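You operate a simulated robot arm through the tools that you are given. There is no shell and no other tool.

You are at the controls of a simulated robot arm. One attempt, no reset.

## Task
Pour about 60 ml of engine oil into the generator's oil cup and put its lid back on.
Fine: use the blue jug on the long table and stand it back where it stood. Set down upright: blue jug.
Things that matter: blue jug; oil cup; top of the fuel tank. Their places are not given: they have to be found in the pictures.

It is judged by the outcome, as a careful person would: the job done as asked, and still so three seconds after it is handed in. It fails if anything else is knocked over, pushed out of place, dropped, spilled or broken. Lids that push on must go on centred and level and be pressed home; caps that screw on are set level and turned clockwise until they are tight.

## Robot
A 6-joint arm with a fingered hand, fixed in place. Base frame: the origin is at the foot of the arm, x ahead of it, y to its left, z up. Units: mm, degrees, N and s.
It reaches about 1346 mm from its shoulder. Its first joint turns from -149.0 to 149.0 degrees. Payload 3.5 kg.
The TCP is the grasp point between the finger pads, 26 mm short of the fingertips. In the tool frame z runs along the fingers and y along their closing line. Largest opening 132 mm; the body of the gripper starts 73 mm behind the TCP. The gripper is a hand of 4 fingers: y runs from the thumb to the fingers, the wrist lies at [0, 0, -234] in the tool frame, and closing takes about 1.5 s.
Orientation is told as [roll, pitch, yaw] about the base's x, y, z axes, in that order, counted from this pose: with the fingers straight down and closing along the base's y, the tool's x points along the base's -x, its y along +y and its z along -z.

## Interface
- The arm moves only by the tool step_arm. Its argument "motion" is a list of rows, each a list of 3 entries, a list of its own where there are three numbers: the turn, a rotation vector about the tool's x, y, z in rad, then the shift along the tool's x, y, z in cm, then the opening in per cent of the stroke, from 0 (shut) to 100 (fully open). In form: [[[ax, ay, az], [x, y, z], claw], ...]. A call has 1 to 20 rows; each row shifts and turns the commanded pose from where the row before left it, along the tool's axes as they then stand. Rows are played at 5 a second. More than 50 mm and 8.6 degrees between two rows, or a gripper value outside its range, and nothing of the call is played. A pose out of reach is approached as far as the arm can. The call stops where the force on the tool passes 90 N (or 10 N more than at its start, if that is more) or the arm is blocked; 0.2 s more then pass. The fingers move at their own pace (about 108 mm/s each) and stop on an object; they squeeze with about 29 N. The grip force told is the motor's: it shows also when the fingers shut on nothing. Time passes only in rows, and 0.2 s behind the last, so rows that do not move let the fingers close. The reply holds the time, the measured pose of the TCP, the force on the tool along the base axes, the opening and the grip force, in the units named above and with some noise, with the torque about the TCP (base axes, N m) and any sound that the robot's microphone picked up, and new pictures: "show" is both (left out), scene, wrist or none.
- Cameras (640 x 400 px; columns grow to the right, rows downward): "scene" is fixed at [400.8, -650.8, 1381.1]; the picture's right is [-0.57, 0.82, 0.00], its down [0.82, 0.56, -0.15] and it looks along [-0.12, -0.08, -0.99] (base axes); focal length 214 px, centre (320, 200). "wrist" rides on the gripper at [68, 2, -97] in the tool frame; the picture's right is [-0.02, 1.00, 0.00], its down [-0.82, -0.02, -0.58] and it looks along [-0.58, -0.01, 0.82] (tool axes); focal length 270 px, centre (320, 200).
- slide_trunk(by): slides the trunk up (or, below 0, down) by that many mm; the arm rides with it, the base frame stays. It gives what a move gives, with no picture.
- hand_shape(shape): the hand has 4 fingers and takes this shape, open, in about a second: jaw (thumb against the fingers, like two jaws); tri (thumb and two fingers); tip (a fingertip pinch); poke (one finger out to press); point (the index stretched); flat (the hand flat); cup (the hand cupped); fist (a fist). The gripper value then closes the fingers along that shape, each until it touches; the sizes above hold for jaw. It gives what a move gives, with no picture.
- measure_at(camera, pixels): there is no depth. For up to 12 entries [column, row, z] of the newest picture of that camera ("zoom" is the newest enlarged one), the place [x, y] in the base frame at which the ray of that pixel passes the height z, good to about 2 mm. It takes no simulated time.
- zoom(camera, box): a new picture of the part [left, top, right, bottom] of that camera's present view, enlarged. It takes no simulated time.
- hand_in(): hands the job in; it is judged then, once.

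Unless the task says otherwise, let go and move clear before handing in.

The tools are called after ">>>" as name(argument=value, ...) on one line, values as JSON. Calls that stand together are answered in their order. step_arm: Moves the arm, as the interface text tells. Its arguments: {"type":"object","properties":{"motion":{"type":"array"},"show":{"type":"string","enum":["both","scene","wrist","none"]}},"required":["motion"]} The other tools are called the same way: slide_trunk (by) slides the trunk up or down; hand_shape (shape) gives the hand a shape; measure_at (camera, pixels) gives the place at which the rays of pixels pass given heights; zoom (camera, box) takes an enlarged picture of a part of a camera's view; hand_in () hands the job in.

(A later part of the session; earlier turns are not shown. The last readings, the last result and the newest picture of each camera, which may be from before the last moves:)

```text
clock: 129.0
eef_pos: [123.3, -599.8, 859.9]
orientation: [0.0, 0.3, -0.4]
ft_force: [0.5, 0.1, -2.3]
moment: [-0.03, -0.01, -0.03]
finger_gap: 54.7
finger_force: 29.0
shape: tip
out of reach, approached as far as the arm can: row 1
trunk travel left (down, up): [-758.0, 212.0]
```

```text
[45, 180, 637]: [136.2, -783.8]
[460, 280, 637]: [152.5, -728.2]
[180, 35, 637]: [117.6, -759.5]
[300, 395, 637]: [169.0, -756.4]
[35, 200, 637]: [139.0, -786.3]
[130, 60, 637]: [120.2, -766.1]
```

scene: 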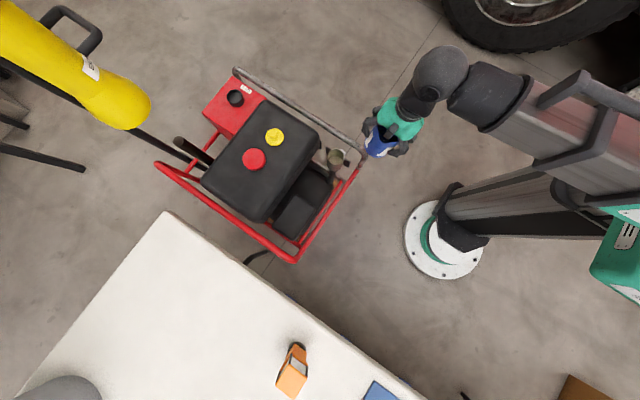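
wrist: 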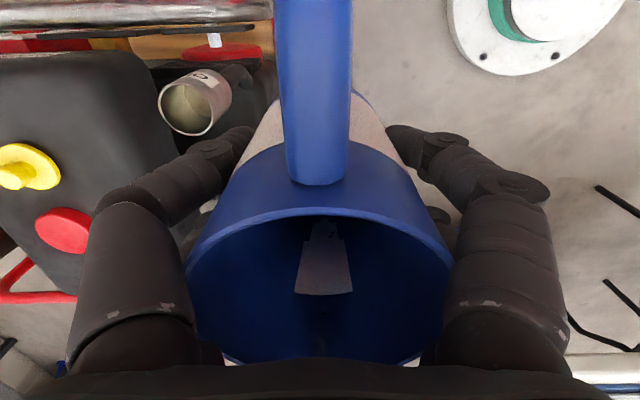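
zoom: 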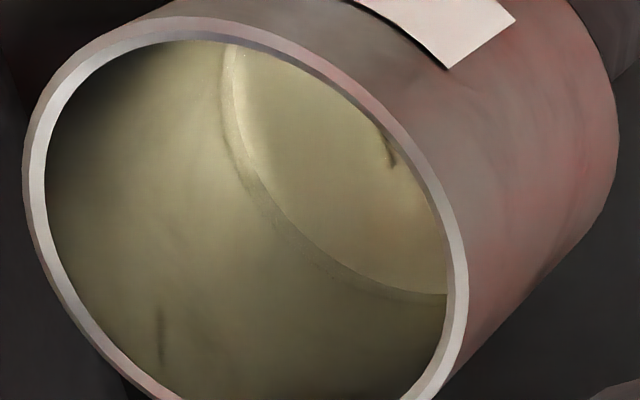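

The visible contact arc lies at z≈582, i.e. only a little above the cup floor – clearly less than 60 ml (likely 10–30 ml). I'll go back and pour more. First move upright to (259,-757).

>>> step_arm(motion=[[[0, 0, 0], [-1.3, -1.5, 0], 0], [[0, 0, 0], [-2.1, -2.4, 0], 0], [[0, 0, 0], [-2.1, -2.4, 0], 0], [[0, 0, 0], [-2.1, -2.4, 0], 0], [[0, 0, 0], [-2.1, -2.4, 0], 0], [[0, 0, 0], [-2.1, -2.4, 0], 0], [[0, 0, 0], [-1.3, -1.5, 0], 0], [[0, 0, 0], [-0.5, -0.7, 0], 0], [[0, 0, 0], [0, 0, 0], 0], [[0, 0, 0], [0, 0, 0], 0]], show="scene")

```text
clock: 131.2
eef_pos: [256.9, -758.0, 859.2]
orientation: [-0.1, 0.2, 0.0]
ft_force: [0.7, 0.5, -2.4]
moment: [-0.03, -0.01, 0.01]
finger_gap: 54.8
finger_force: 28.6
shape: tip
trunk travel left (down, up): [-758.0, 212.0]
```

scene: 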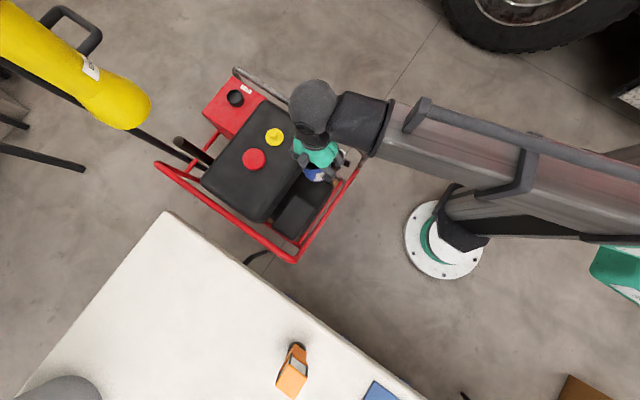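

Now tilt to about 58° with the wrist fixed, high above the generator.

>>> step_arm(motion=[[[0, 0.06, 0], [1.4, 0, 0], 0], [[0, 0.126, 0], [2.94, 0, 0], 0], [[0, 0.126, 0], [2.94, 0, 0], 0], [[0, 0.126, 0], [2.94, 0, 0], 0], [[0, 0.126, 0], [2.94, 0, 0], 0], [[0, 0.126, 0], [2.94, 0, 0], 0], [[0, 0.126, 0], [2.94, 0, 0], 0], [[0, 0.126, 0], [2.94, 0, 0], 0], [[0, 0.06, 0], [1.4, 0, 0], 0], [[0, 0, 0], [0, 0, 0], 0], [[0, 0, 0], [0, 0, 0], 0]], show="wrist")

```text
clock: 133.6
eef_pos: [52.8, -760.0, 967.2]
orientation: [0.1, 57.4, 0.1]
ft_force: [0.1, -0.3, -2.9]
moment: [-0.03, -0.05, -0.01]
finger_gap: 54.6
finger_force: 29.0
shape: tip
out of reach, approached as far as the arm can: row 2, 4, 7
trunk travel left (down, up): [-758.0, 212.0]
```

wrist: 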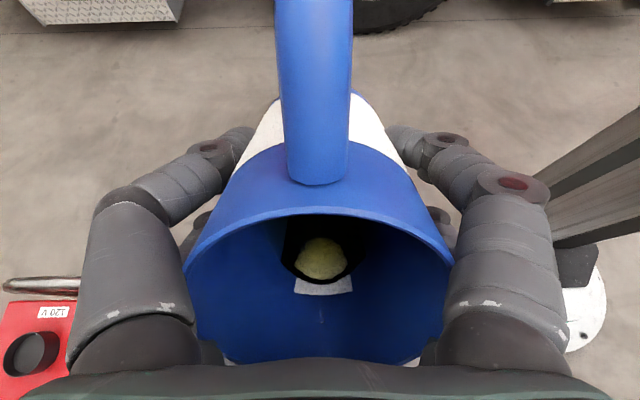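

>>> step_arm(motion=[[[0, 0, 0], [-0.6, 0.3, -0.93], 0], [[0, 0, 0], [0, 0, 0], 0]], show="none")

>>> slide_trunk(by=-200)

>>> step_arm(motion=[[[0, 0, 0], [0, 0, 0], 0], [[0, 0, 0], [0, 0, 0], 0]], show="none")

```text
clock: 134.2
eef_pos: [65.2, -757.1, 967.5]
orientation: [0.1, 57.5, 0.1]
ft_force: [0.0, 0.6, -2.5]
moment: [0.0, -0.05, 0.01]
finger_gap: 54.5
finger_force: 28.7
shape: tip
trunk travel left (down, up): [-758.0, 212.0]
```

```text
clock: 136.3
eef_pos: [64.1, -756.1, 767.7]
orientation: [0.1, 57.5, 0.0]
ft_force: [0.0, 0.5, -1.9]
moment: [-0.01, -0.05, 0.02]
finger_gap: 54.2
finger_force: 29.0
shape: tip
trunk travel left (down, up): [-558.0, 412.0]
```

```text
clock: 136.9
eef_pos: [64.3, -756.4, 768.4]
orientation: [0.0, 57.5, 0.0]
ft_force: [0.2, 0.0, -2.0]
moment: [-0.01, -0.07, 0.0]
finger_gap: 54.5
finger_force: 28.7
shape: tip
trunk travel left (down, up): [-558.0, 412.0]
```

>>> slide_trunk(by=-84)

>>> step_arm(motion=[[[0, 0.05, 0], [0.86, 0, -0.53], 0], [[0, 0.05, 0], [0.92, 0, -0.52], 0], [[0, 0.05, 0], [0.98, 0, -0.48], 0], [[0, 0, 0], [0, 0, 0], 0], [[0, 0, 0], [0, 0, 0], 0]], show="wrist")

>>> zoom(camera="wrist", box=[240, 270, 400, 370])

```text
clock: 138.2
eef_pos: [63.9, -756.2, 683.3]
orientation: [0.2, 57.6, 0.0]
ft_force: [0.0, -0.1, -2.9]
moment: [0.0, -0.06, -0.01]
finger_gap: 54.3
finger_force: 28.9
shape: tip
trunk travel left (down, up): [-474.0, 496.0]
```

```text
clock: 139.3
eef_pos: [64.4, -756.4, 715.0]
orientation: [-1.3, 66.0, -1.3]
ft_force: [0.5, -0.2, -2.1]
moment: [0.01, -0.07, 0.0]
finger_gap: 54.7
finger_force: 29.0
shape: tip
trunk travel left (down, up): [-474.0, 496.0]
```

wrist: 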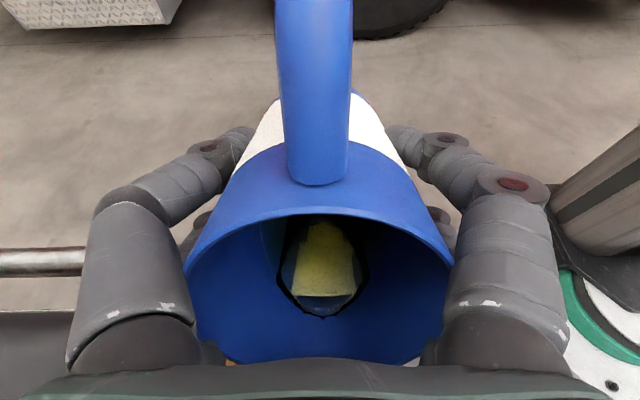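

```text
4.00 times, centred on (320, 320) of wrist
```

zoom: 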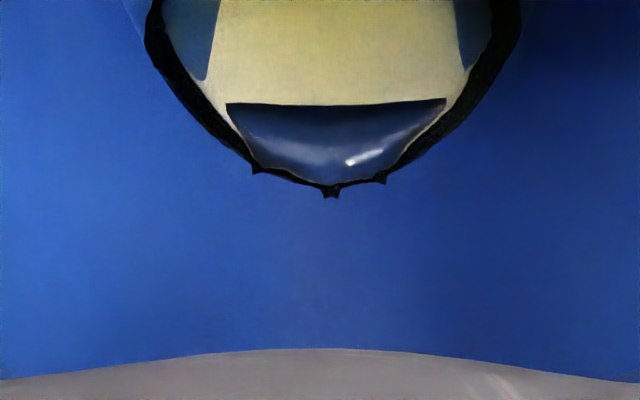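

The oil front at 66° now stands where it stood at ≈62.6° before. Let me check the jug's position in the grip by zooming with the same box as after lifting.

>>> zoom(camera="wrist", box=[180, 150, 460, 370])

>>> zoom(camera="scene", box=[334, 158, 346, 166])

```text
1.82 times, centred on (320, 260) of wrist
```

zoom: 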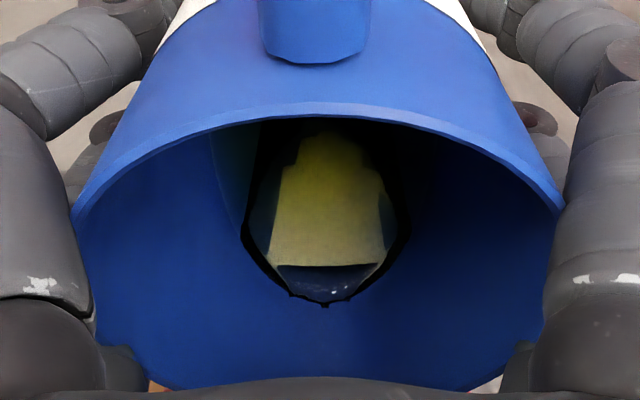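

```text
16.00 times, centred on (340, 162) of scene
```

zoom: 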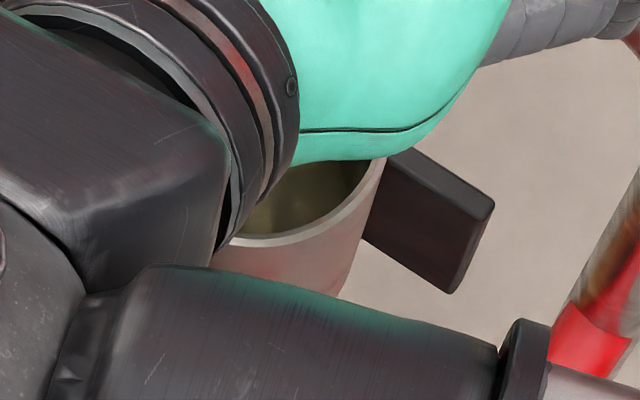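

The jug sits practically unchanged in the grip. Lower 20 mm and tilt to ≈69.5°, then on to 70.5°, holding to drain.

>>> slide_trunk(by=-20)

>>> step_arm(motion=[[[0, 0.0305, 0], [0.64, 0, -0.28], 0], [[0, 0.0305, 0], [0.65, 0, -0.26], 0], [[0, 0, 0], [0, 0, 0], 0], [[0, 0, 0], [0, 0, 0], 0], [[0, 0, 0], [0, 0, 0], 0], [[0, 0, 0], [0, 0, 0], 0]], show="wrist")

>>> zoom(camera="wrist", box=[240, 270, 400, 370])

>>> zoom(camera="scene", box=[334, 158, 346, 166])

```text
clock: 140.0
eef_pos: [64.9, -755.8, 695.0]
orientation: [-1.2, 66.1, -1.5]
ft_force: [-0.5, 0.0, -3.3]
moment: [-0.02, -0.05, 0.0]
finger_gap: 54.3
finger_force: 29.1
shape: tip
trunk travel left (down, up): [-454.0, 516.0]
```

```text
clock: 141.4
eef_pos: [67.2, -756.9, 707.8]
orientation: [-3.3, 69.3, -3.6]
ft_force: [-0.2, 0.6, -2.0]
moment: [0.0, -0.09, 0.01]
finger_gap: 54.6
finger_force: 28.8
shape: tip
out of reach, approached as far as the arm can: row 2
trunk travel left (down, up): [-454.0, 516.0]
```

wrist: 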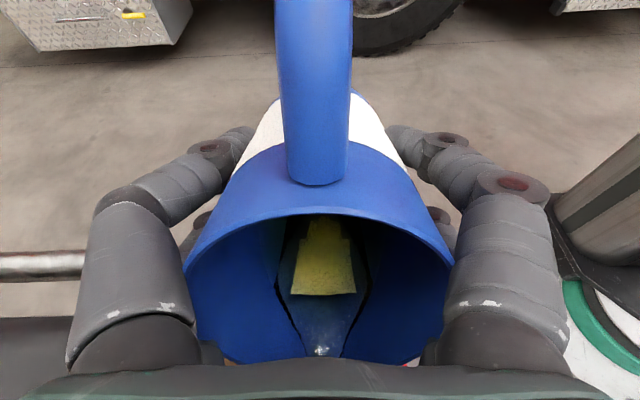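

```text
4.00 times, centred on (320, 320) of wrist
```

zoom: 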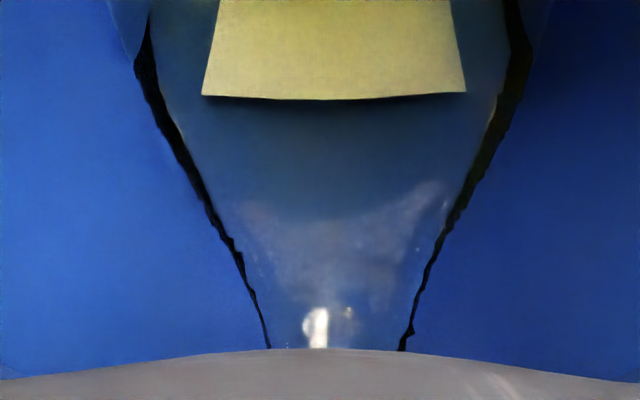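

```text
16.00 times, centred on (340, 162) of scene
```

zoom: 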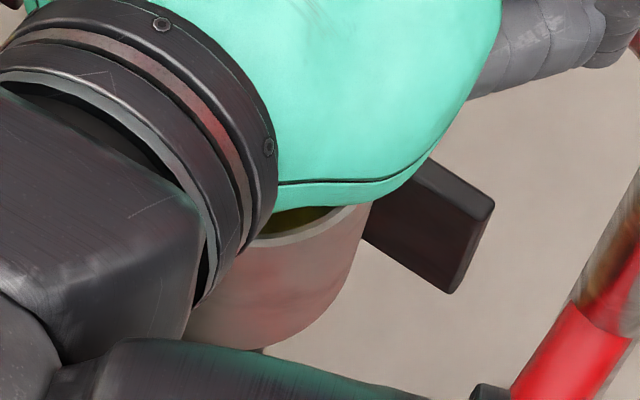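

Flow has resumed (same meniscus as at the earlier stop). Tilt 1° more, hold 3 s.

>>> step_arm(motion=[[[0, 0.0175, 0], [0.36, 0, -0.13], 0], [[0, 0, 0], [0, 0, 0], 0], [[0, 0, 0], [0, 0, 0], 0], [[0, 0, 0], [0, 0, 0], 0], [[0, 0, 0], [0, 0, 0], 0], [[0, 0, 0], [0, 0, 0], 0], [[0, 0, 0], [0, 0, 0], 0], [[0, 0, 0], [0, 0, 0], 0], [[0, 0, 0], [0, 0, 0], 0], [[0, 0, 0], [0, 0, 0], 0], [[0, 0, 0], [0, 0, 0], 0], [[0, 0, 0], [0, 0, 0], 0], [[0, 0, 0], [0, 0, 0], 0], [[0, 0, 0], [0, 0, 0], 0], [[0, 0, 0], [0, 0, 0], 0]], show="wrist")

>>> zoom(camera="wrist", box=[240, 270, 400, 370])

>>> zoom(camera="scene", box=[334, 158, 346, 166])

```text
clock: 144.6
eef_pos: [69.6, -755.1, 710.1]
orientation: [-3.9, 70.3, -4.3]
ft_force: [-0.3, 0.2, -2.4]
moment: [0.02, -0.05, 0.04]
finger_gap: 54.8
finger_force: 28.9
shape: tip
out of reach, approached as far as the arm can: row 1
trunk travel left (down, up): [-454.0, 516.0]
```

wrist: 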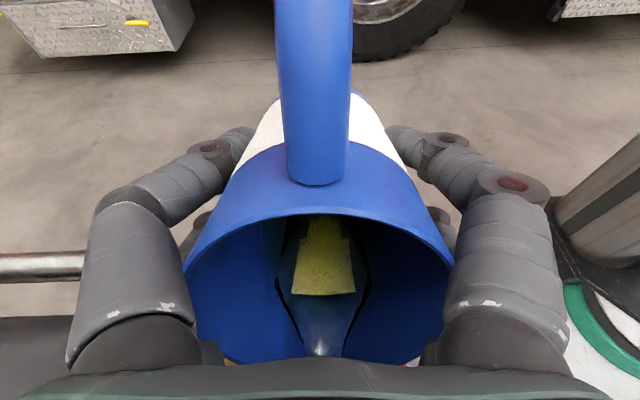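

```text
4.00 times, centred on (320, 320) of wrist
```

zoom: 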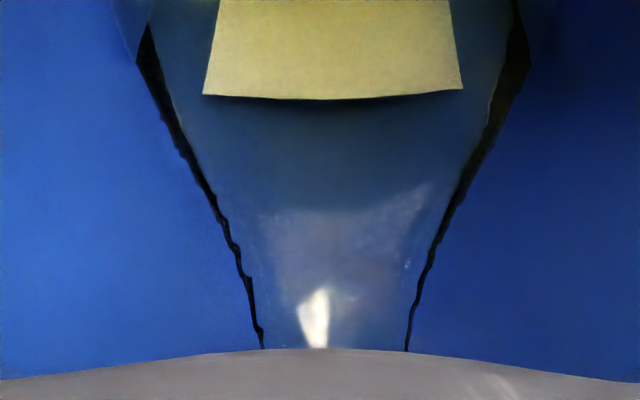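

```text
16.00 times, centred on (340, 162) of scene
```

zoom: 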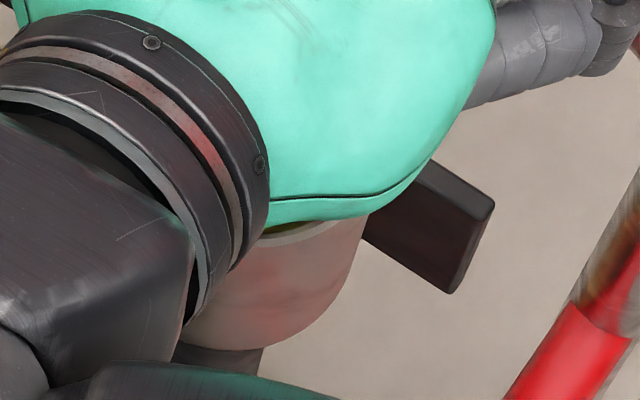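

>>> step_arm(motion=[[[0, 0, 0], [0.15, 0, 0.42], 0], [[0, 0, 0], [0, 0, 0], 0], [[0, 0, 0], [0, 0, 0], 0], [[0, 0, 0], [0, 0, 0], 0], [[0, 0, 0], [0, 0, 0], 0], [[0, 0, 0], [0, 0, 0], 0], [[0, 0, 0], [0, 0, 0], 0], [[0, 0, 0], [0, 0, 0], 0], [[0, 0, 0], [0, 0, 0], 0], [[0, 0, 0], [0, 0, 0], 0], [[0, 0, 0], [0, 0, 0], 0], [[0, 0, 0], [0, 0, 0], 0]], show="wrist")

>>> zoom(camera="wrist", box=[240, 270, 400, 370])

>>> zoom(camera="scene", box=[320, 140, 360, 180])

```text
clock: 147.2
eef_pos: [69.1, -753.4, 711.1]
orientation: [-3.9, 70.3, -4.3]
ft_force: [0.4, -0.1, -2.4]
moment: [0.01, -0.04, -0.02]
finger_gap: 54.3
finger_force: 29.1
shape: tip
out of reach, approached as far as the arm can: row 1
trunk travel left (down, up): [-454.0, 516.0]
```

wrist: 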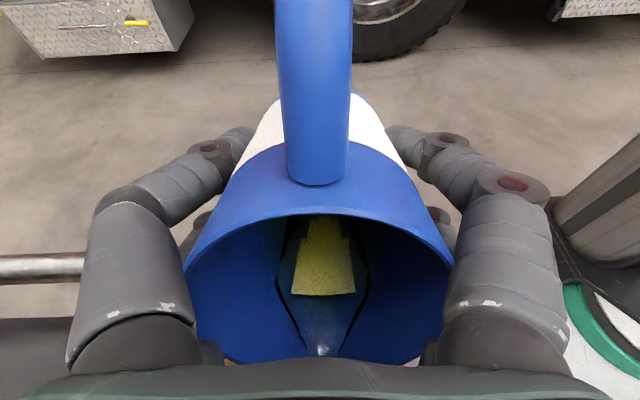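

```text
4.00 times, centred on (320, 320) of wrist
```

zoom: 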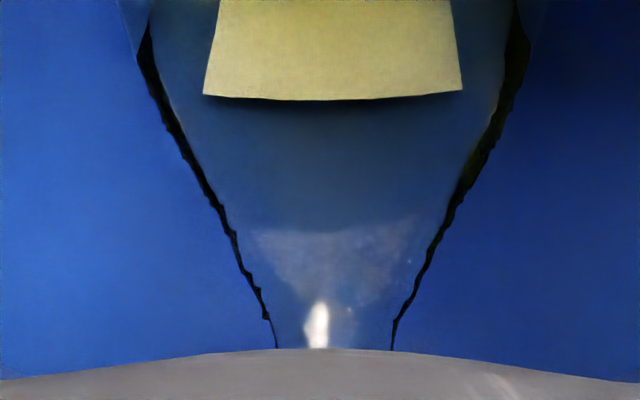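

```text
10.00 times, centred on (340, 160) of scene
```

zoom: 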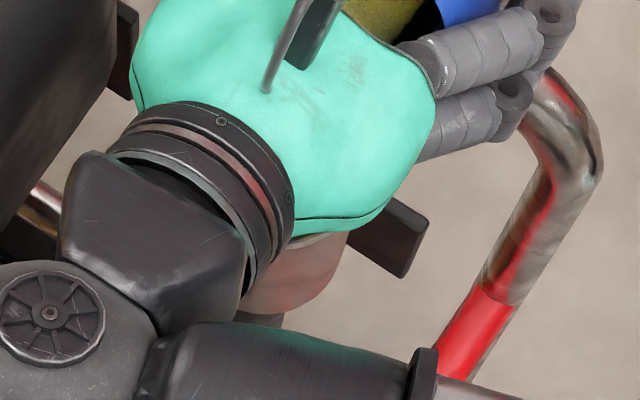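

Near equilibrium again (meniscus 114 px). Estimated total 40–57 ml; time to check the cup. Tilt back, raise and go to the same viewpoint as before.

>>> step_arm(motion=[[[0, -0.06, 0], [-1.28, 0, 0.5], 0], [[0, -0.06, 0], [-1.24, 0, 0.56], 0], [[0, 0, 0], [0, 0, 0], 0], [[0, 0, 0], [0, 0, 0], 0], [[0, 0, 0], [0, 0, 0], 0]], show="none")

>>> slide_trunk(by=50)

>>> step_arm(motion=[[[0, -0.06, 0], [-1.1, 0, 0.55], 0], [[0, -0.06, 0], [-1.05, 0, 0.6], 0], [[0, 0, 0], [0, 0, 0], 0], [[0, 0, 0], [0, 0, 0], 0], [[0, 0, 0], [0, 0, 0], 0]], show="wrist")

>>> zoom(camera="wrist", box=[240, 270, 400, 370])

```text
clock: 148.4
eef_pos: [68.0, -753.2, 686.0]
orientation: [-1.1, 63.6, -1.2]
ft_force: [-0.7, -0.3, -1.6]
moment: [0.01, -0.05, -0.01]
finger_gap: 54.6
finger_force: 28.6
shape: tip
trunk travel left (down, up): [-454.0, 516.0]
```

```text
clock: 149.3
eef_pos: [67.4, -752.8, 734.6]
orientation: [-1.1, 63.5, -1.2]
ft_force: [0.0, 0.2, -2.0]
moment: [-0.04, -0.05, -0.01]
finger_gap: 54.3
finger_force: 28.7
shape: tip
trunk travel left (down, up): [-504.0, 466.0]
```

```text
clock: 150.5
eef_pos: [68.2, -752.9, 711.0]
orientation: [-0.9, 56.6, -1.0]
ft_force: [0.4, 1.2, -1.7]
moment: [0.02, -0.05, -0.03]
finger_gap: 54.5
finger_force: 28.6
shape: tip
trunk travel left (down, up): [-504.0, 466.0]
```

wrist: 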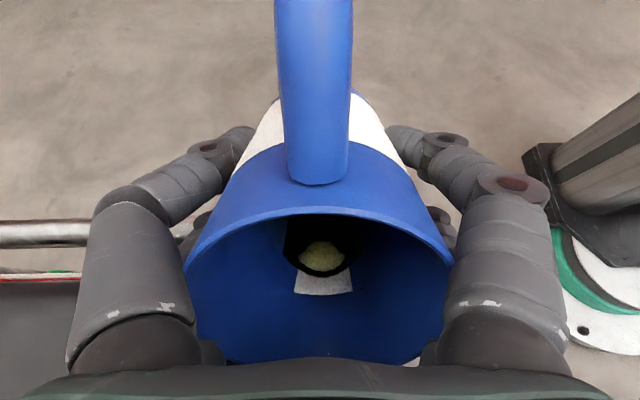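

```text
4.00 times, centred on (320, 320) of wrist
```

zoom: 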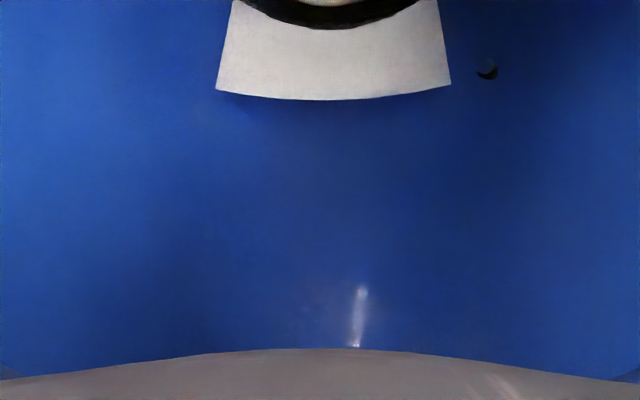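

The front receded further (≈33 ml poured in total by the jug's level). Now go upright at height and view the cup from the same spot as before.

>>> slide_trunk(by=254)

>>> step_arm(motion=[[[0, -0.08, 0], [-1.9, 0, 0], 0], [[0, -0.13, 0], [-3.0, 0, 0], 0], [[0, -0.13, 0], [-3.0, 0, 0], 0], [[0, -0.13, 0], [-3.0, 0, 0], 0], [[0, -0.13, 0], [-3.0, 0, 0], 0], [[0, -0.13, 0], [-3.0, 0, 0], 0], [[0, -0.13, 0], [-3.0, 0, 0], 0], [[0, -0.12, 0], [-2.8, 0, 0], 0], [[0, 0, 0], [0, 0, 0], 0], [[0, 0, 0], [0, 0, 0], 0]], show="scene")

```text
clock: 153.2
eef_pos: [70.0, -754.8, 964.0]
orientation: [-1.0, 56.6, -1.1]
ft_force: [0.2, 1.2, -2.0]
moment: [-0.03, -0.08, 0.0]
finger_gap: 54.6
finger_force: 29.0
shape: tip
trunk travel left (down, up): [-758.0, 212.0]
```

```text
clock: 155.4
eef_pos: [252.9, -754.3, 859.6]
orientation: [-0.6, 0.4, -0.4]
ft_force: [-0.9, 0.6, -2.3]
moment: [-0.01, -0.01, -0.05]
finger_gap: 54.4
finger_force: 29.2
shape: tip
out of reach, approached as far as the arm can: row 3, 6
trunk travel left (down, up): [-758.0, 212.0]
```

scene: 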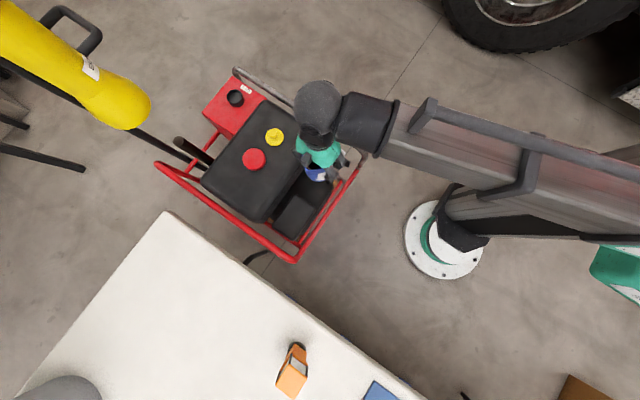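

>>> step_arm(motion=[[[0, 0, 0], [1.0, 1.2, 0], 0], [[0, 0, 0], [2.0, 2.4, 0], 0], [[0, 0, 0], [2.2, 2.6, 0], 0], [[0, 0, 0], [2.2, 2.6, 0], 0], [[0, 0, 0], [2.2, 2.6, 0], 0], [[0, 0, 0], [2.0, 2.4, 0], 0], [[0, 0, 0], [1.4, 1.65, 0], 0], [[0, 0, 0], [0, 0, 0], 0], [[0, 0, 0], [0, 0, 0], 0], [[0, 0, 0], [0, 0, 0], 0]], show="wrist")

>>> zoom(camera="wrist", box=[150, 65, 240, 145])

>>> zoom(camera="wrist", box=[165, 80, 225, 130])

```text
clock: 157.6
eef_pos: [125.3, -599.4, 859.1]
orientation: [-0.5, 0.4, -0.3]
ft_force: [-0.4, 0.0, -2.0]
moment: [-0.01, -0.04, 0.01]
finger_gap: 54.4
finger_force: 28.6
shape: tip
out of reach, approached as far as the arm can: row 2
trunk travel left (down, up): [-758.0, 212.0]
```

wrist: 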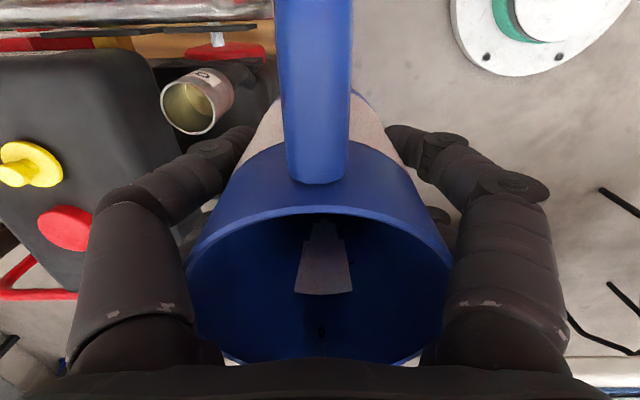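

```text
5.00 times, centred on (195, 105) of wrist
```

zoom: 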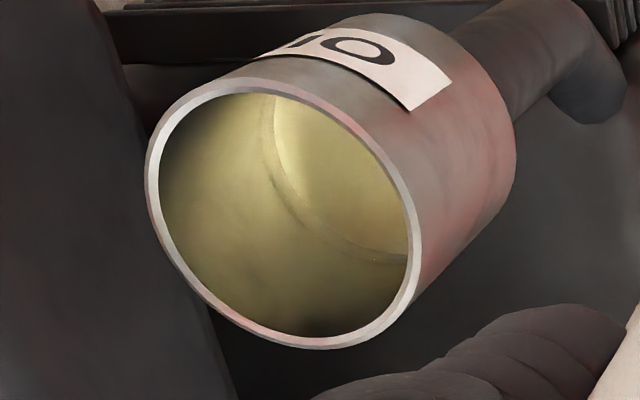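

```text
8.00 times, centred on (195, 105) of wrist
```

zoom: 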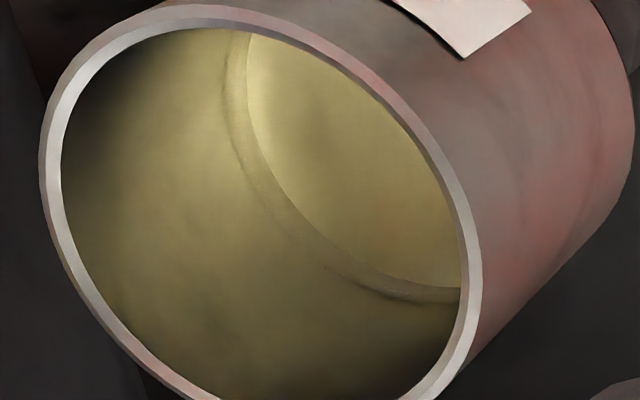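

Now two arcs are clearly distinct: the inner one (floor edge seen through the oil) and the outer one (oil surface line), farther apart than before. Measure both.

>>> measure_at(camera="zoom", pixels=[[226, 100, 580], [226, 100, 590], [226, 100, 600], [250, 110, 570], [250, 110, 580], [250, 110, 590], [262, 205, 580], [262, 205, 590], [262, 205, 600], [292, 200, 570], [292, 200, 580], [292, 200, 590]])

>>> measure_at(camera="zoom", pixels=[[340, 278, 580], [340, 278, 590], [340, 278, 600], [375, 265, 570], [375, 265, 580], [375, 265, 590], [61, 160, 637], [463, 240, 637], [200, 28, 637], [210, 390, 637]])

```text
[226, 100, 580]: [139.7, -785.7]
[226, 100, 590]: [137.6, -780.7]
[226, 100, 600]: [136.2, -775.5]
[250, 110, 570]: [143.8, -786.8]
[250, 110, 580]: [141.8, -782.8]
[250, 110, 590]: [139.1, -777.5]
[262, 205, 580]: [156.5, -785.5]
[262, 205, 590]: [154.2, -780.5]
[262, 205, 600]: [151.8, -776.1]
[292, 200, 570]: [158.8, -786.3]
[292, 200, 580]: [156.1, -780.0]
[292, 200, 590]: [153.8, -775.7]
```

```text
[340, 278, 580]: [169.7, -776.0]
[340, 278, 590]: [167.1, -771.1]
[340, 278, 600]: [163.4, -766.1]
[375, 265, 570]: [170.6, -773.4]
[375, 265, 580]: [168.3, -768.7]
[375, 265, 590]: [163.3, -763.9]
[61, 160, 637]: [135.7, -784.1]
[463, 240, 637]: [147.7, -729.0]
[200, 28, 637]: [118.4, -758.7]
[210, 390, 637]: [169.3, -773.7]
```

By these, oil depth is ≈9 mm → ≈21 ml so far (≈9 ml per degree). I need ≈39 ml more, i.e. up to ≈74.5°. To stay away from the wrist's joint limit, I'll pour with the hand yawed -15°. Move upright to (255,-786) and yaw.

>>> step_arm(motion=[[[0, 0, 0], [-1.0, -1.4, 0], 0], [[-0.009, 0, 0], [-1.8, -2.6, 0], 0], [[0, 0, 0], [-1.9, -2.7, 0], 0], [[0, 0, 0], [-1.9, -2.7, 0], 0], [[0, 0, 0], [-1.9, -2.7, 0], 0], [[0, 0, 0], [-1.9, -2.7, 0], 0], [[0, 0, 0], [-1.7, -2.5, 0], 0], [[0, 0, 0], [-0.9, -1.4, 0], 0], [[0, 0, 0.13], [0, 0, 0], 0], [[0, 0, 0.13], [0, 0, 0], 0], [[0, 0, 0], [0, 0, 0], 0], [[0, 0, 0], [0, 0, 0], 0]], show="scene")

```text
clock: 160.2
eef_pos: [254.1, -789.1, 859.5]
orientation: [-0.2, 0.4, -15.2]
ft_force: [0.0, -0.1, -1.2]
moment: [0.02, 0.03, 0.03]
finger_gap: 54.2
finger_force: 28.6
shape: tip
trunk travel left (down, up): [-758.0, 212.0]
```

scene: 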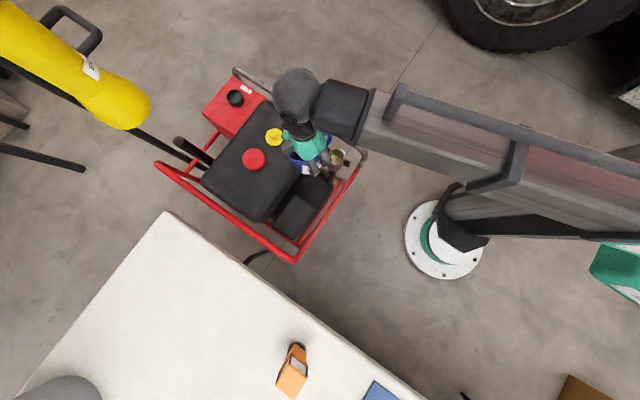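

Yaw is -15°. Tilt to about 58° with the wrist fixed.

>>> step_arm(motion=[[[0, 0.06, 0], [1.4, 0, 0], 0], [[0, 0.126, 0], [2.94, 0, 0], 0], [[0, 0.126, 0], [2.94, 0, 0], 0], [[0, 0.126, 0], [2.94, 0, 0], 0], [[0, 0.126, 0], [2.94, 0, 0], 0], [[0, 0.126, 0], [2.94, 0, 0], 0], [[0, 0.126, 0], [2.94, 0, 0], 0], [[0, 0.126, 0], [2.94, 0, 0], 0], [[0, 0.06, 0], [1.4, 0, 0], 0], [[0, 0, 0], [0, 0, 0], 0], [[0, 0, 0], [0, 0, 0], 0]], show="wrist")

>>> zoom(camera="wrist", box=[180, 150, 460, 370])

```text
clock: 162.6
eef_pos: [57.8, -734.0, 968.9]
orientation: [-0.2, 57.8, -15.3]
ft_force: [-0.2, -0.3, -1.6]
moment: [0.01, -0.04, -0.03]
finger_gap: 54.1
finger_force: 28.8
shape: tip
out of reach, approached as far as the arm can: row 2, 4, 7
trunk travel left (down, up): [-758.0, 212.0]
```

wrist: 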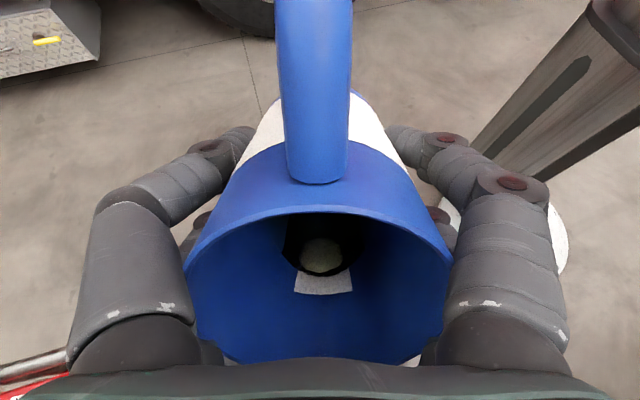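

```text
1.82 times, centred on (320, 260) of wrist
```

zoom: 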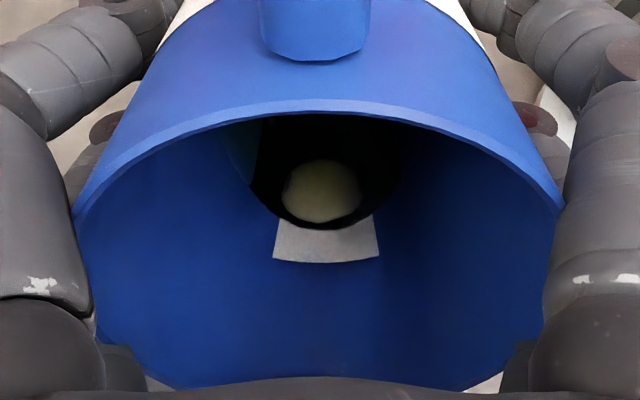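

>>> step_arm(motion=[[[0, 0, 0], [-0.43, 0.1, -0.68], 0], [[0, 0, 0], [0, 0, 0], 0]], show="none")

>>> slide_trunk(by=-200)

>>> slide_trunk(by=-80)

>>> step_arm(motion=[[[0, 0, 0], [0, 0, 0], 0], [[0, 0, 0], [0, 0, 0], 0]])

>>> zoom(camera="scene", box=[310, 120, 380, 180])

```text
clock: 163.2
eef_pos: [66.9, -736.5, 967.8]
orientation: [-0.1, 57.8, -15.3]
ft_force: [0.3, 0.0, -4.0]
moment: [0.01, -0.02, -0.01]
finger_gap: 54.1
finger_force: 29.0
shape: tip
trunk travel left (down, up): [-758.0, 212.0]
```

```text
clock: 165.3
eef_pos: [67.1, -735.2, 769.0]
orientation: [-0.2, 57.6, -15.3]
ft_force: [-0.5, -0.6, -2.0]
moment: [0.04, -0.05, -0.02]
finger_gap: 54.1
finger_force: 28.8
shape: tip
trunk travel left (down, up): [-558.0, 412.0]
```

```text
clock: 166.5
eef_pos: [66.8, -736.8, 687.4]
orientation: [-0.2, 57.7, -15.3]
ft_force: [-0.5, -0.4, -1.6]
moment: [0.02, -0.04, 0.0]
finger_gap: 54.0
finger_force: 29.1
shape: tip
trunk travel left (down, up): [-478.0, 492.0]
```

```text
clock: 167.1
eef_pos: [66.4, -735.7, 688.9]
orientation: [-0.3, 57.7, -15.3]
ft_force: [-0.1, -0.4, -2.1]
moment: [-0.02, -0.05, -0.01]
finger_gap: 54.4
finger_force: 28.7
shape: tip
trunk travel left (down, up): [-478.0, 492.0]
```

scene: 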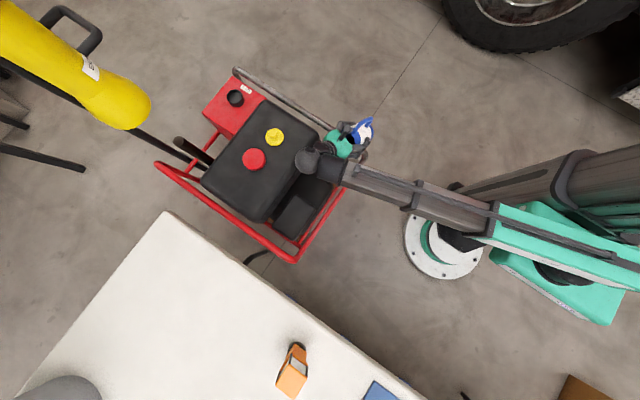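
wrist: 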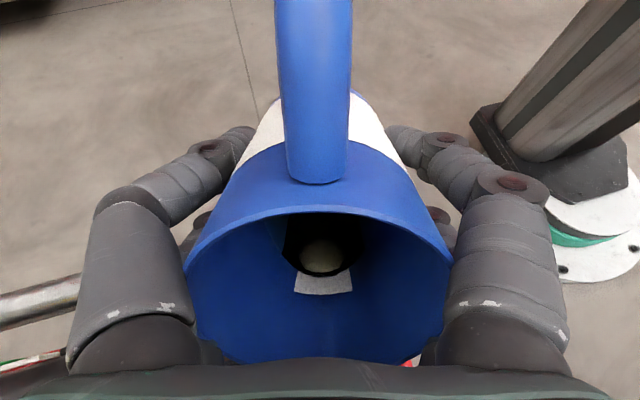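

```text
6.67 times, centred on (345, 150) of scene
```

zoom: 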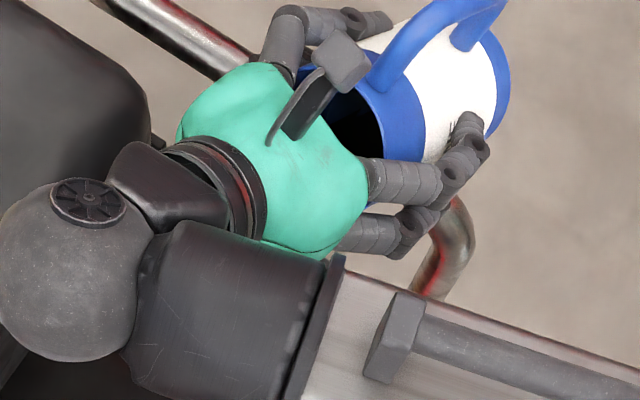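

>>> step_arm(motion=[[[0, 0.048, 0], [0.82, 0, -0.49], 0], [[0, 0.048, 0], [0.87, 0, -0.47], 0], [[0, 0.048, 0], [0.93, 0, -0.44], 0], [[0, 0, 0], [0, 0, 0], 0]], show="none")

>>> slide_trunk(by=-20)

>>> step_arm(motion=[[[0, 0.03, 0], [0.63, 0, -0.27], 0], [[0, 0.03, 0], [0.64, 0, -0.25], 0], [[0, 0, 0], [0, 0, 0], 0], [[0, 0, 0], [0, 0, 0], 0]], show="wrist")

>>> zoom(camera="wrist", box=[240, 270, 400, 370])

>>> zoom(camera="scene", box=[325, 145, 355, 170])

```text
clock: 168.1
eef_pos: [39.1, -743.6, 716.4]
orientation: [-1.4, 65.6, -15.4]
ft_force: [0.1, -0.4, -1.7]
moment: [0.01, -0.02, 0.0]
finger_gap: 54.3
finger_force: 29.2
shape: tip
out of reach, approached as far as the arm can: row 1, 2, 3
trunk travel left (down, up): [-478.0, 492.0]
```

```text
clock: 168.8
eef_pos: [39.3, -743.4, 696.9]
orientation: [-1.3, 65.6, -15.4]
ft_force: [-0.3, 0.2, -1.4]
moment: [-0.06, -0.03, 0.03]
finger_gap: 54.2
finger_force: 28.9
shape: tip
trunk travel left (down, up): [-458.0, 512.0]
```

```text
clock: 169.8
eef_pos: [32.9, -745.1, 709.6]
orientation: [-2.1, 68.8, -15.5]
ft_force: [0.8, -1.1, -2.3]
moment: [0.02, -0.03, 0.02]
finger_gap: 54.2
finger_force: 29.1
shape: tip
out of reach, approached as far as the arm can: row 2
trunk travel left (down, up): [-458.0, 512.0]
```

wrist: 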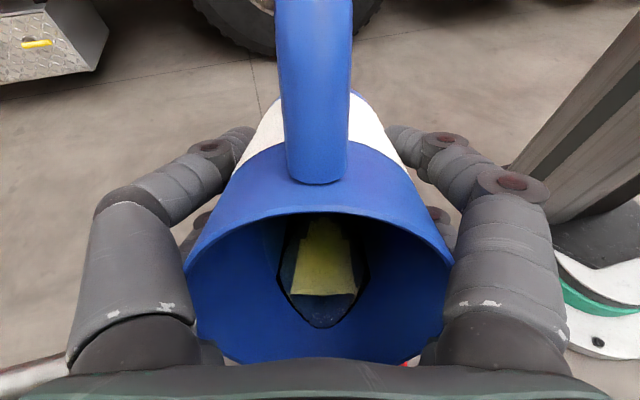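

```text
4.00 times, centred on (320, 320) of wrist
```

zoom: 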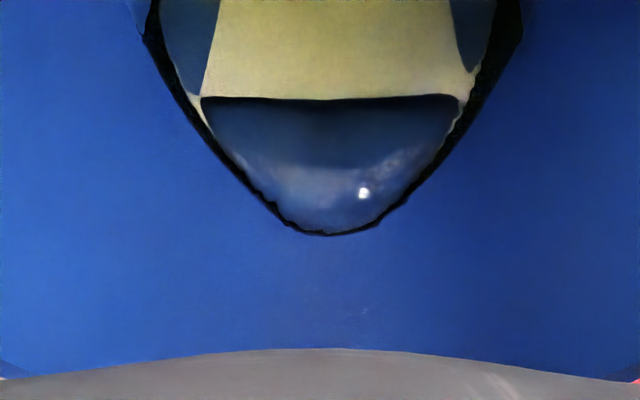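

```text
16.00 times, centred on (340, 158) of scene
```

zoom: 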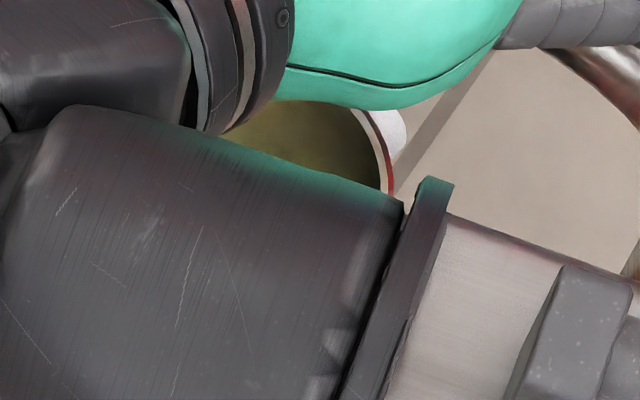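

The arm drifted to x=33 (spout off the cup centre) – luckily nothing is flowing yet. Shift back +29 mm along the pour direction and +18 mm sideways.

>>> step_arm(motion=[[[0, 0, 0], [-0.53, 0.9, -1.36], 0], [[0, 0, 0], [-0.53, 0.94, -1.36], 0], [[0, 0, 0], [0, 0, 0], 0], [[0, 0, 0], [0, 0, 0], 0]], show="wrist")

>>> zoom(camera="wrist", box=[240, 270, 400, 370])

>>> zoom(camera="scene", box=[325, 145, 355, 170])

```text
clock: 170.8
eef_pos: [38.7, -740.6, 707.4]
orientation: [-2.4, 68.7, -15.5]
ft_force: [0.0, -0.5, -1.6]
moment: [0.01, -0.02, -0.02]
finger_gap: 54.2
finger_force: 29.4
shape: tip
out of reach, approached as far as the arm can: row 1, 2
trunk travel left (down, up): [-458.0, 512.0]
```

wrist: 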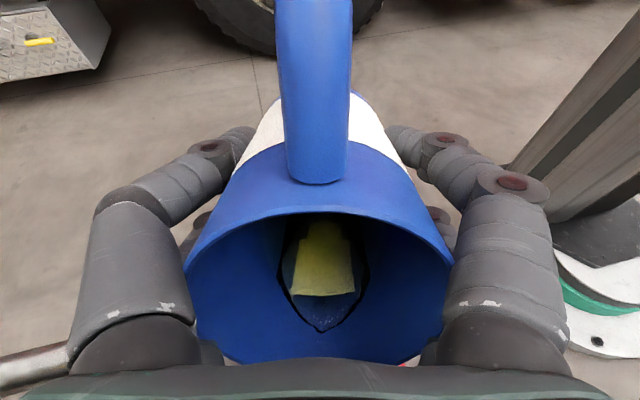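

```text
4.00 times, centred on (320, 320) of wrist
```

zoom: 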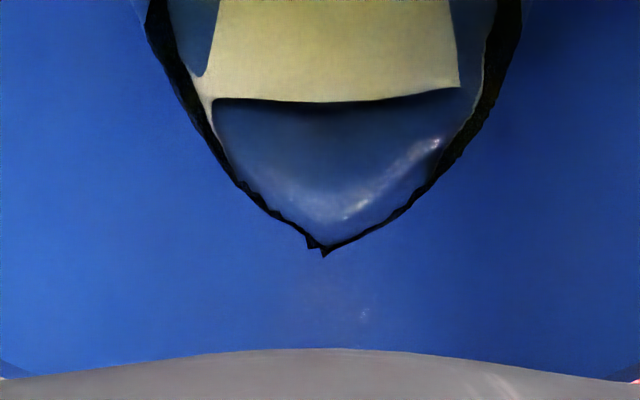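

```text
16.00 times, centred on (340, 158) of scene
```

zoom: 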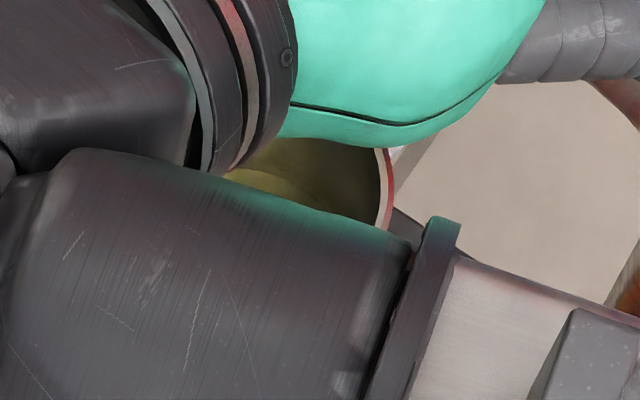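

The wrist joint limit is on that side (relative hand azimuth); yaw should be positive instead. No oil flowed. I tilt back, raise, and re-do the approach with yaw +15°.

>>> step_arm(motion=[[[0, -0.06, 0], [-1.28, 0, 0.5], 0], [[0, -0.06, 0], [-1.24, 0, 0.56], 0], [[0, 0, 0], [0, 0, 0], 0]], show="none")

>>> slide_trunk(by=150)

>>> slide_trunk(by=150)

>>> step_arm(motion=[[[0, -0.1, 0], [-2.3, 0, 0], 0], [[0, -0.13, 0], [-3.0, 0, 0], 0], [[0, -0.13, 0], [-3.0, 0, 0], 0], [[0, -0.13, 0], [-3.0, 0, 0], 0], [[0, -0.13, 0], [-3.0, 0, 0], 0], [[0, -0.13, 0], [-3.0, 0, 0], 0], [[0, -0.13, 0], [-3.0, 0, 0], 0], [[0, -0.13, 0], [-3.0, 0, 0], 0], [[0, -0.07, 0], [-1.6, 0, 0], 0], [[0, 0, 0], [0, 0, 0], 0], [[0, 0, 0], [0, 0, 0], 0]], show="scene")

```text
clock: 171.6
eef_pos: [37.6, -741.0, 684.5]
orientation: [-1.1, 62.2, -15.2]
ft_force: [0.0, 0.0, -1.1]
moment: [-0.03, -0.06, -0.03]
finger_gap: 54.2
finger_force: 29.6
shape: tip
trunk travel left (down, up): [-458.0, 512.0]
```

```text
clock: 173.3
eef_pos: [37.7, -741.1, 832.6]
orientation: [-1.1, 62.1, -15.2]
ft_force: [0.6, 1.1, -1.6]
moment: [0.0, -0.05, -0.03]
finger_gap: 54.0
finger_force: 29.3
shape: tip
trunk travel left (down, up): [-608.0, 362.0]
```

```text
clock: 175.1
eef_pos: [37.2, -739.7, 984.3]
orientation: [-1.2, 62.2, -15.3]
ft_force: [0.8, 0.3, -2.0]
moment: [-0.06, -0.04, 0.01]
finger_gap: 54.1
finger_force: 29.2
shape: tip
trunk travel left (down, up): [-758.0, 212.0]
```

```text
clock: 177.5
eef_pos: [226.5, -790.5, 858.8]
orientation: [-0.5, 0.2, -14.2]
ft_force: [0.3, 0.1, -2.5]
moment: [0.01, 0.02, -0.03]
finger_gap: 54.3
finger_force: 29.3
shape: tip
out of reach, approached as far as the arm can: row 5, 8
trunk travel left (down, up): [-758.0, 212.0]
```

scene: 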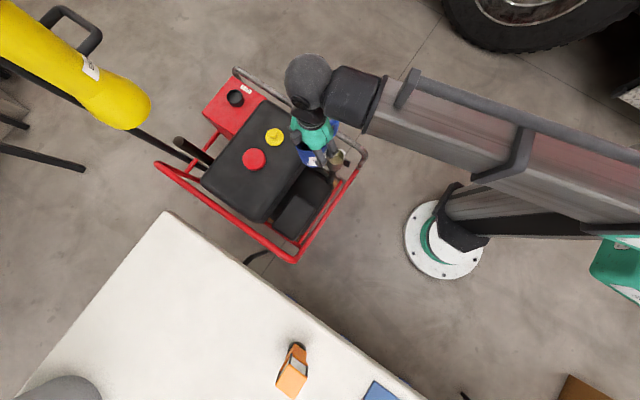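

>>> step_arm(motion=[[[0, 0, -0.06], [0, 0, 0], 0], [[0, 0, -0.12], [0, 0, 0], 0], [[0, 0, -0.12], [0, 0, 0], 0], [[0, 0, -0.12], [0, 0, 0], 0], [[0, 0, -0.12], [0, 0, 0], 0], [[0, 0, -0.058], [0, 0, 0], 0], [[0, 0, 0], [-0.8, 1.0, 0], 0], [[0, 0, 0], [-1.7, 2.0, 0], 0], [[0, 0, 0], [-1.7, 2.0, 0], 0], [[0, 0, 0], [-0.9, 1.08, 0], 0], [[0, 0, 0], [0, 0, 0], 0], [[0, 0, 0], [0, 0, 0], 0]], show="none")

```text
clock: 180.1
eef_pos: [277.5, -721.9, 860.0]
orientation: [-0.4, 0.5, 5.9]
ft_force: [-0.2, 0.1, -1.7]
moment: [0.02, -0.03, -0.01]
finger_gap: 53.8
finger_force: 28.8
shape: tip
out of reach, approached as far as the arm can: row 4, 5, 6
trunk travel left (down, up): [-758.0, 212.0]
```

Yaw stopped at +5.9° (a joint limit), but +6° gives the needed margin. I'll use it: move to (260,-744) and tilt.

>>> step_arm(motion=[[[0, 0, 0], [1.0, -1.0, 0], 0], [[0, 0, 0], [1.0, -1.0, 0], 0], [[0, 0.06, 0], [1.4, 0, 0], 0], [[0, 0.126, 0], [2.94, 0, 0], 0], [[0, 0.126, 0], [2.94, 0, 0], 0], [[0, 0.126, 0], [2.94, 0, 0], 0], [[0, 0.126, 0], [2.94, 0, 0], 0], [[0, 0.126, 0], [2.94, 0, 0], 0], [[0, 0.126, 0], [2.94, 0, 0], 0], [[0, 0.126, 0], [2.94, 0, 0], 0], [[0, 0.06, 0], [1.4, 0, 0], 0], [[0, 0, 0], [0, 0, 0], 0], [[0, 0, 0], [0, 0, 0], 0]], show="wrist")

```text
clock: 182.9
eef_pos: [74.7, -758.5, 969.4]
orientation: [-2.9, 58.0, 2.6]
ft_force: [-0.4, -0.3, -1.8]
moment: [0.0, -0.07, -0.02]
finger_gap: 54.0
finger_force: 29.1
shape: tip
out of reach, approached as far as the arm can: row 4, 7, 10, 11
trunk travel left (down, up): [-758.0, 212.0]
```

wrist: 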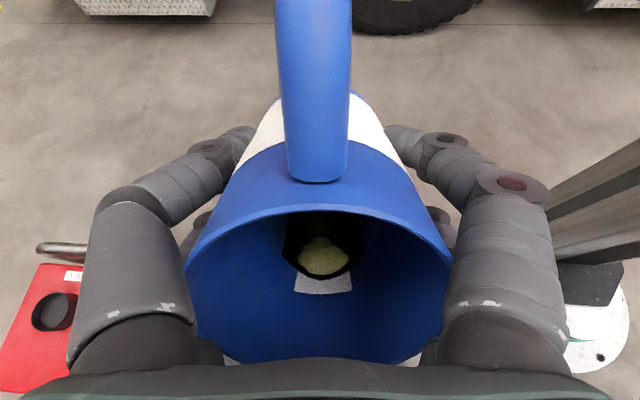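

>>> step_arm(motion=[[[0, 0, 0], [0.6, -0.4, 0.97], 0], [[0, 0, 0], [0, 0, 0], 0], [[0, 0, 0], [0, 0, 0], 0]], show="none")

>>> slide_trunk(by=-200)

>>> slide_trunk(by=-80)

>>> step_arm(motion=[[[0, 0.048, 0], [0.82, 0, -0.49], 0], [[0, 0.048, 0], [0.87, 0, -0.47], 0], [[0, 0.048, 0], [0.93, 0, -0.44], 0], [[0, 0, 0], [0, 0, 0], 0]], show="wrist")

```text
clock: 183.7
eef_pos: [71.5, -762.4, 969.2]
orientation: [-3.2, 57.7, 2.4]
ft_force: [0.7, -1.1, -2.2]
moment: [0.0, -0.08, -0.01]
finger_gap: 53.7
finger_force: 28.9
shape: tip
out of reach, approached as far as the arm can: row 1
trunk travel left (down, up): [-758.0, 212.0]
```

```text
clock: 185.8
eef_pos: [72.5, -761.9, 769.1]
orientation: [-3.2, 57.7, 2.4]
ft_force: [0.2, 0.5, -2.0]
moment: [0.01, -0.03, 0.01]
finger_gap: 53.9
finger_force: 28.8
shape: tip
trunk travel left (down, up): [-558.0, 412.0]
```

```text
clock: 187.0
eef_pos: [73.5, -762.1, 688.8]
orientation: [-3.2, 57.8, 2.5]
ft_force: [0.1, 0.5, -2.3]
moment: [-0.02, -0.05, -0.02]
finger_gap: 54.0
finger_force: 29.0
shape: tip
trunk travel left (down, up): [-478.0, 492.0]
```

```text
clock: 188.0
eef_pos: [74.8, -759.4, 719.5]
orientation: [-5.8, 65.9, -0.6]
ft_force: [-0.1, 0.2, -2.1]
moment: [0.0, -0.07, -0.01]
finger_gap: 53.9
finger_force: 28.5
shape: tip
out of reach, approached as far as the arm can: row 3
trunk travel left (down, up): [-478.0, 492.0]
```

wrist: 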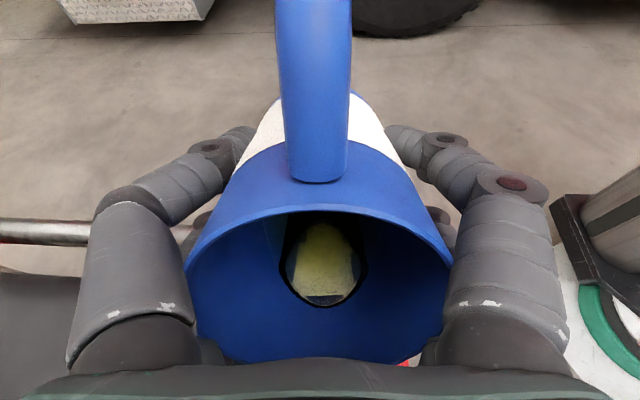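

>>> step_arm(motion=[[[0, 0, 0], [0.4, 0, 0.9], 0], [[0, 0, 0], [0, 0, 0], 0], [[0, 0, 0], [0, 0, 0], 0]], show="none")

```text
clock: 188.8
eef_pos: [69.4, -759.3, 717.7]
orientation: [-6.2, 65.9, -0.9]
ft_force: [0.2, -0.5, -2.2]
moment: [0.01, -0.04, -0.01]
finger_gap: 53.6
finger_force: 28.8
shape: tip
out of reach, approached as far as the arm can: row 1
trunk travel left (down, up): [-478.0, 492.0]
```

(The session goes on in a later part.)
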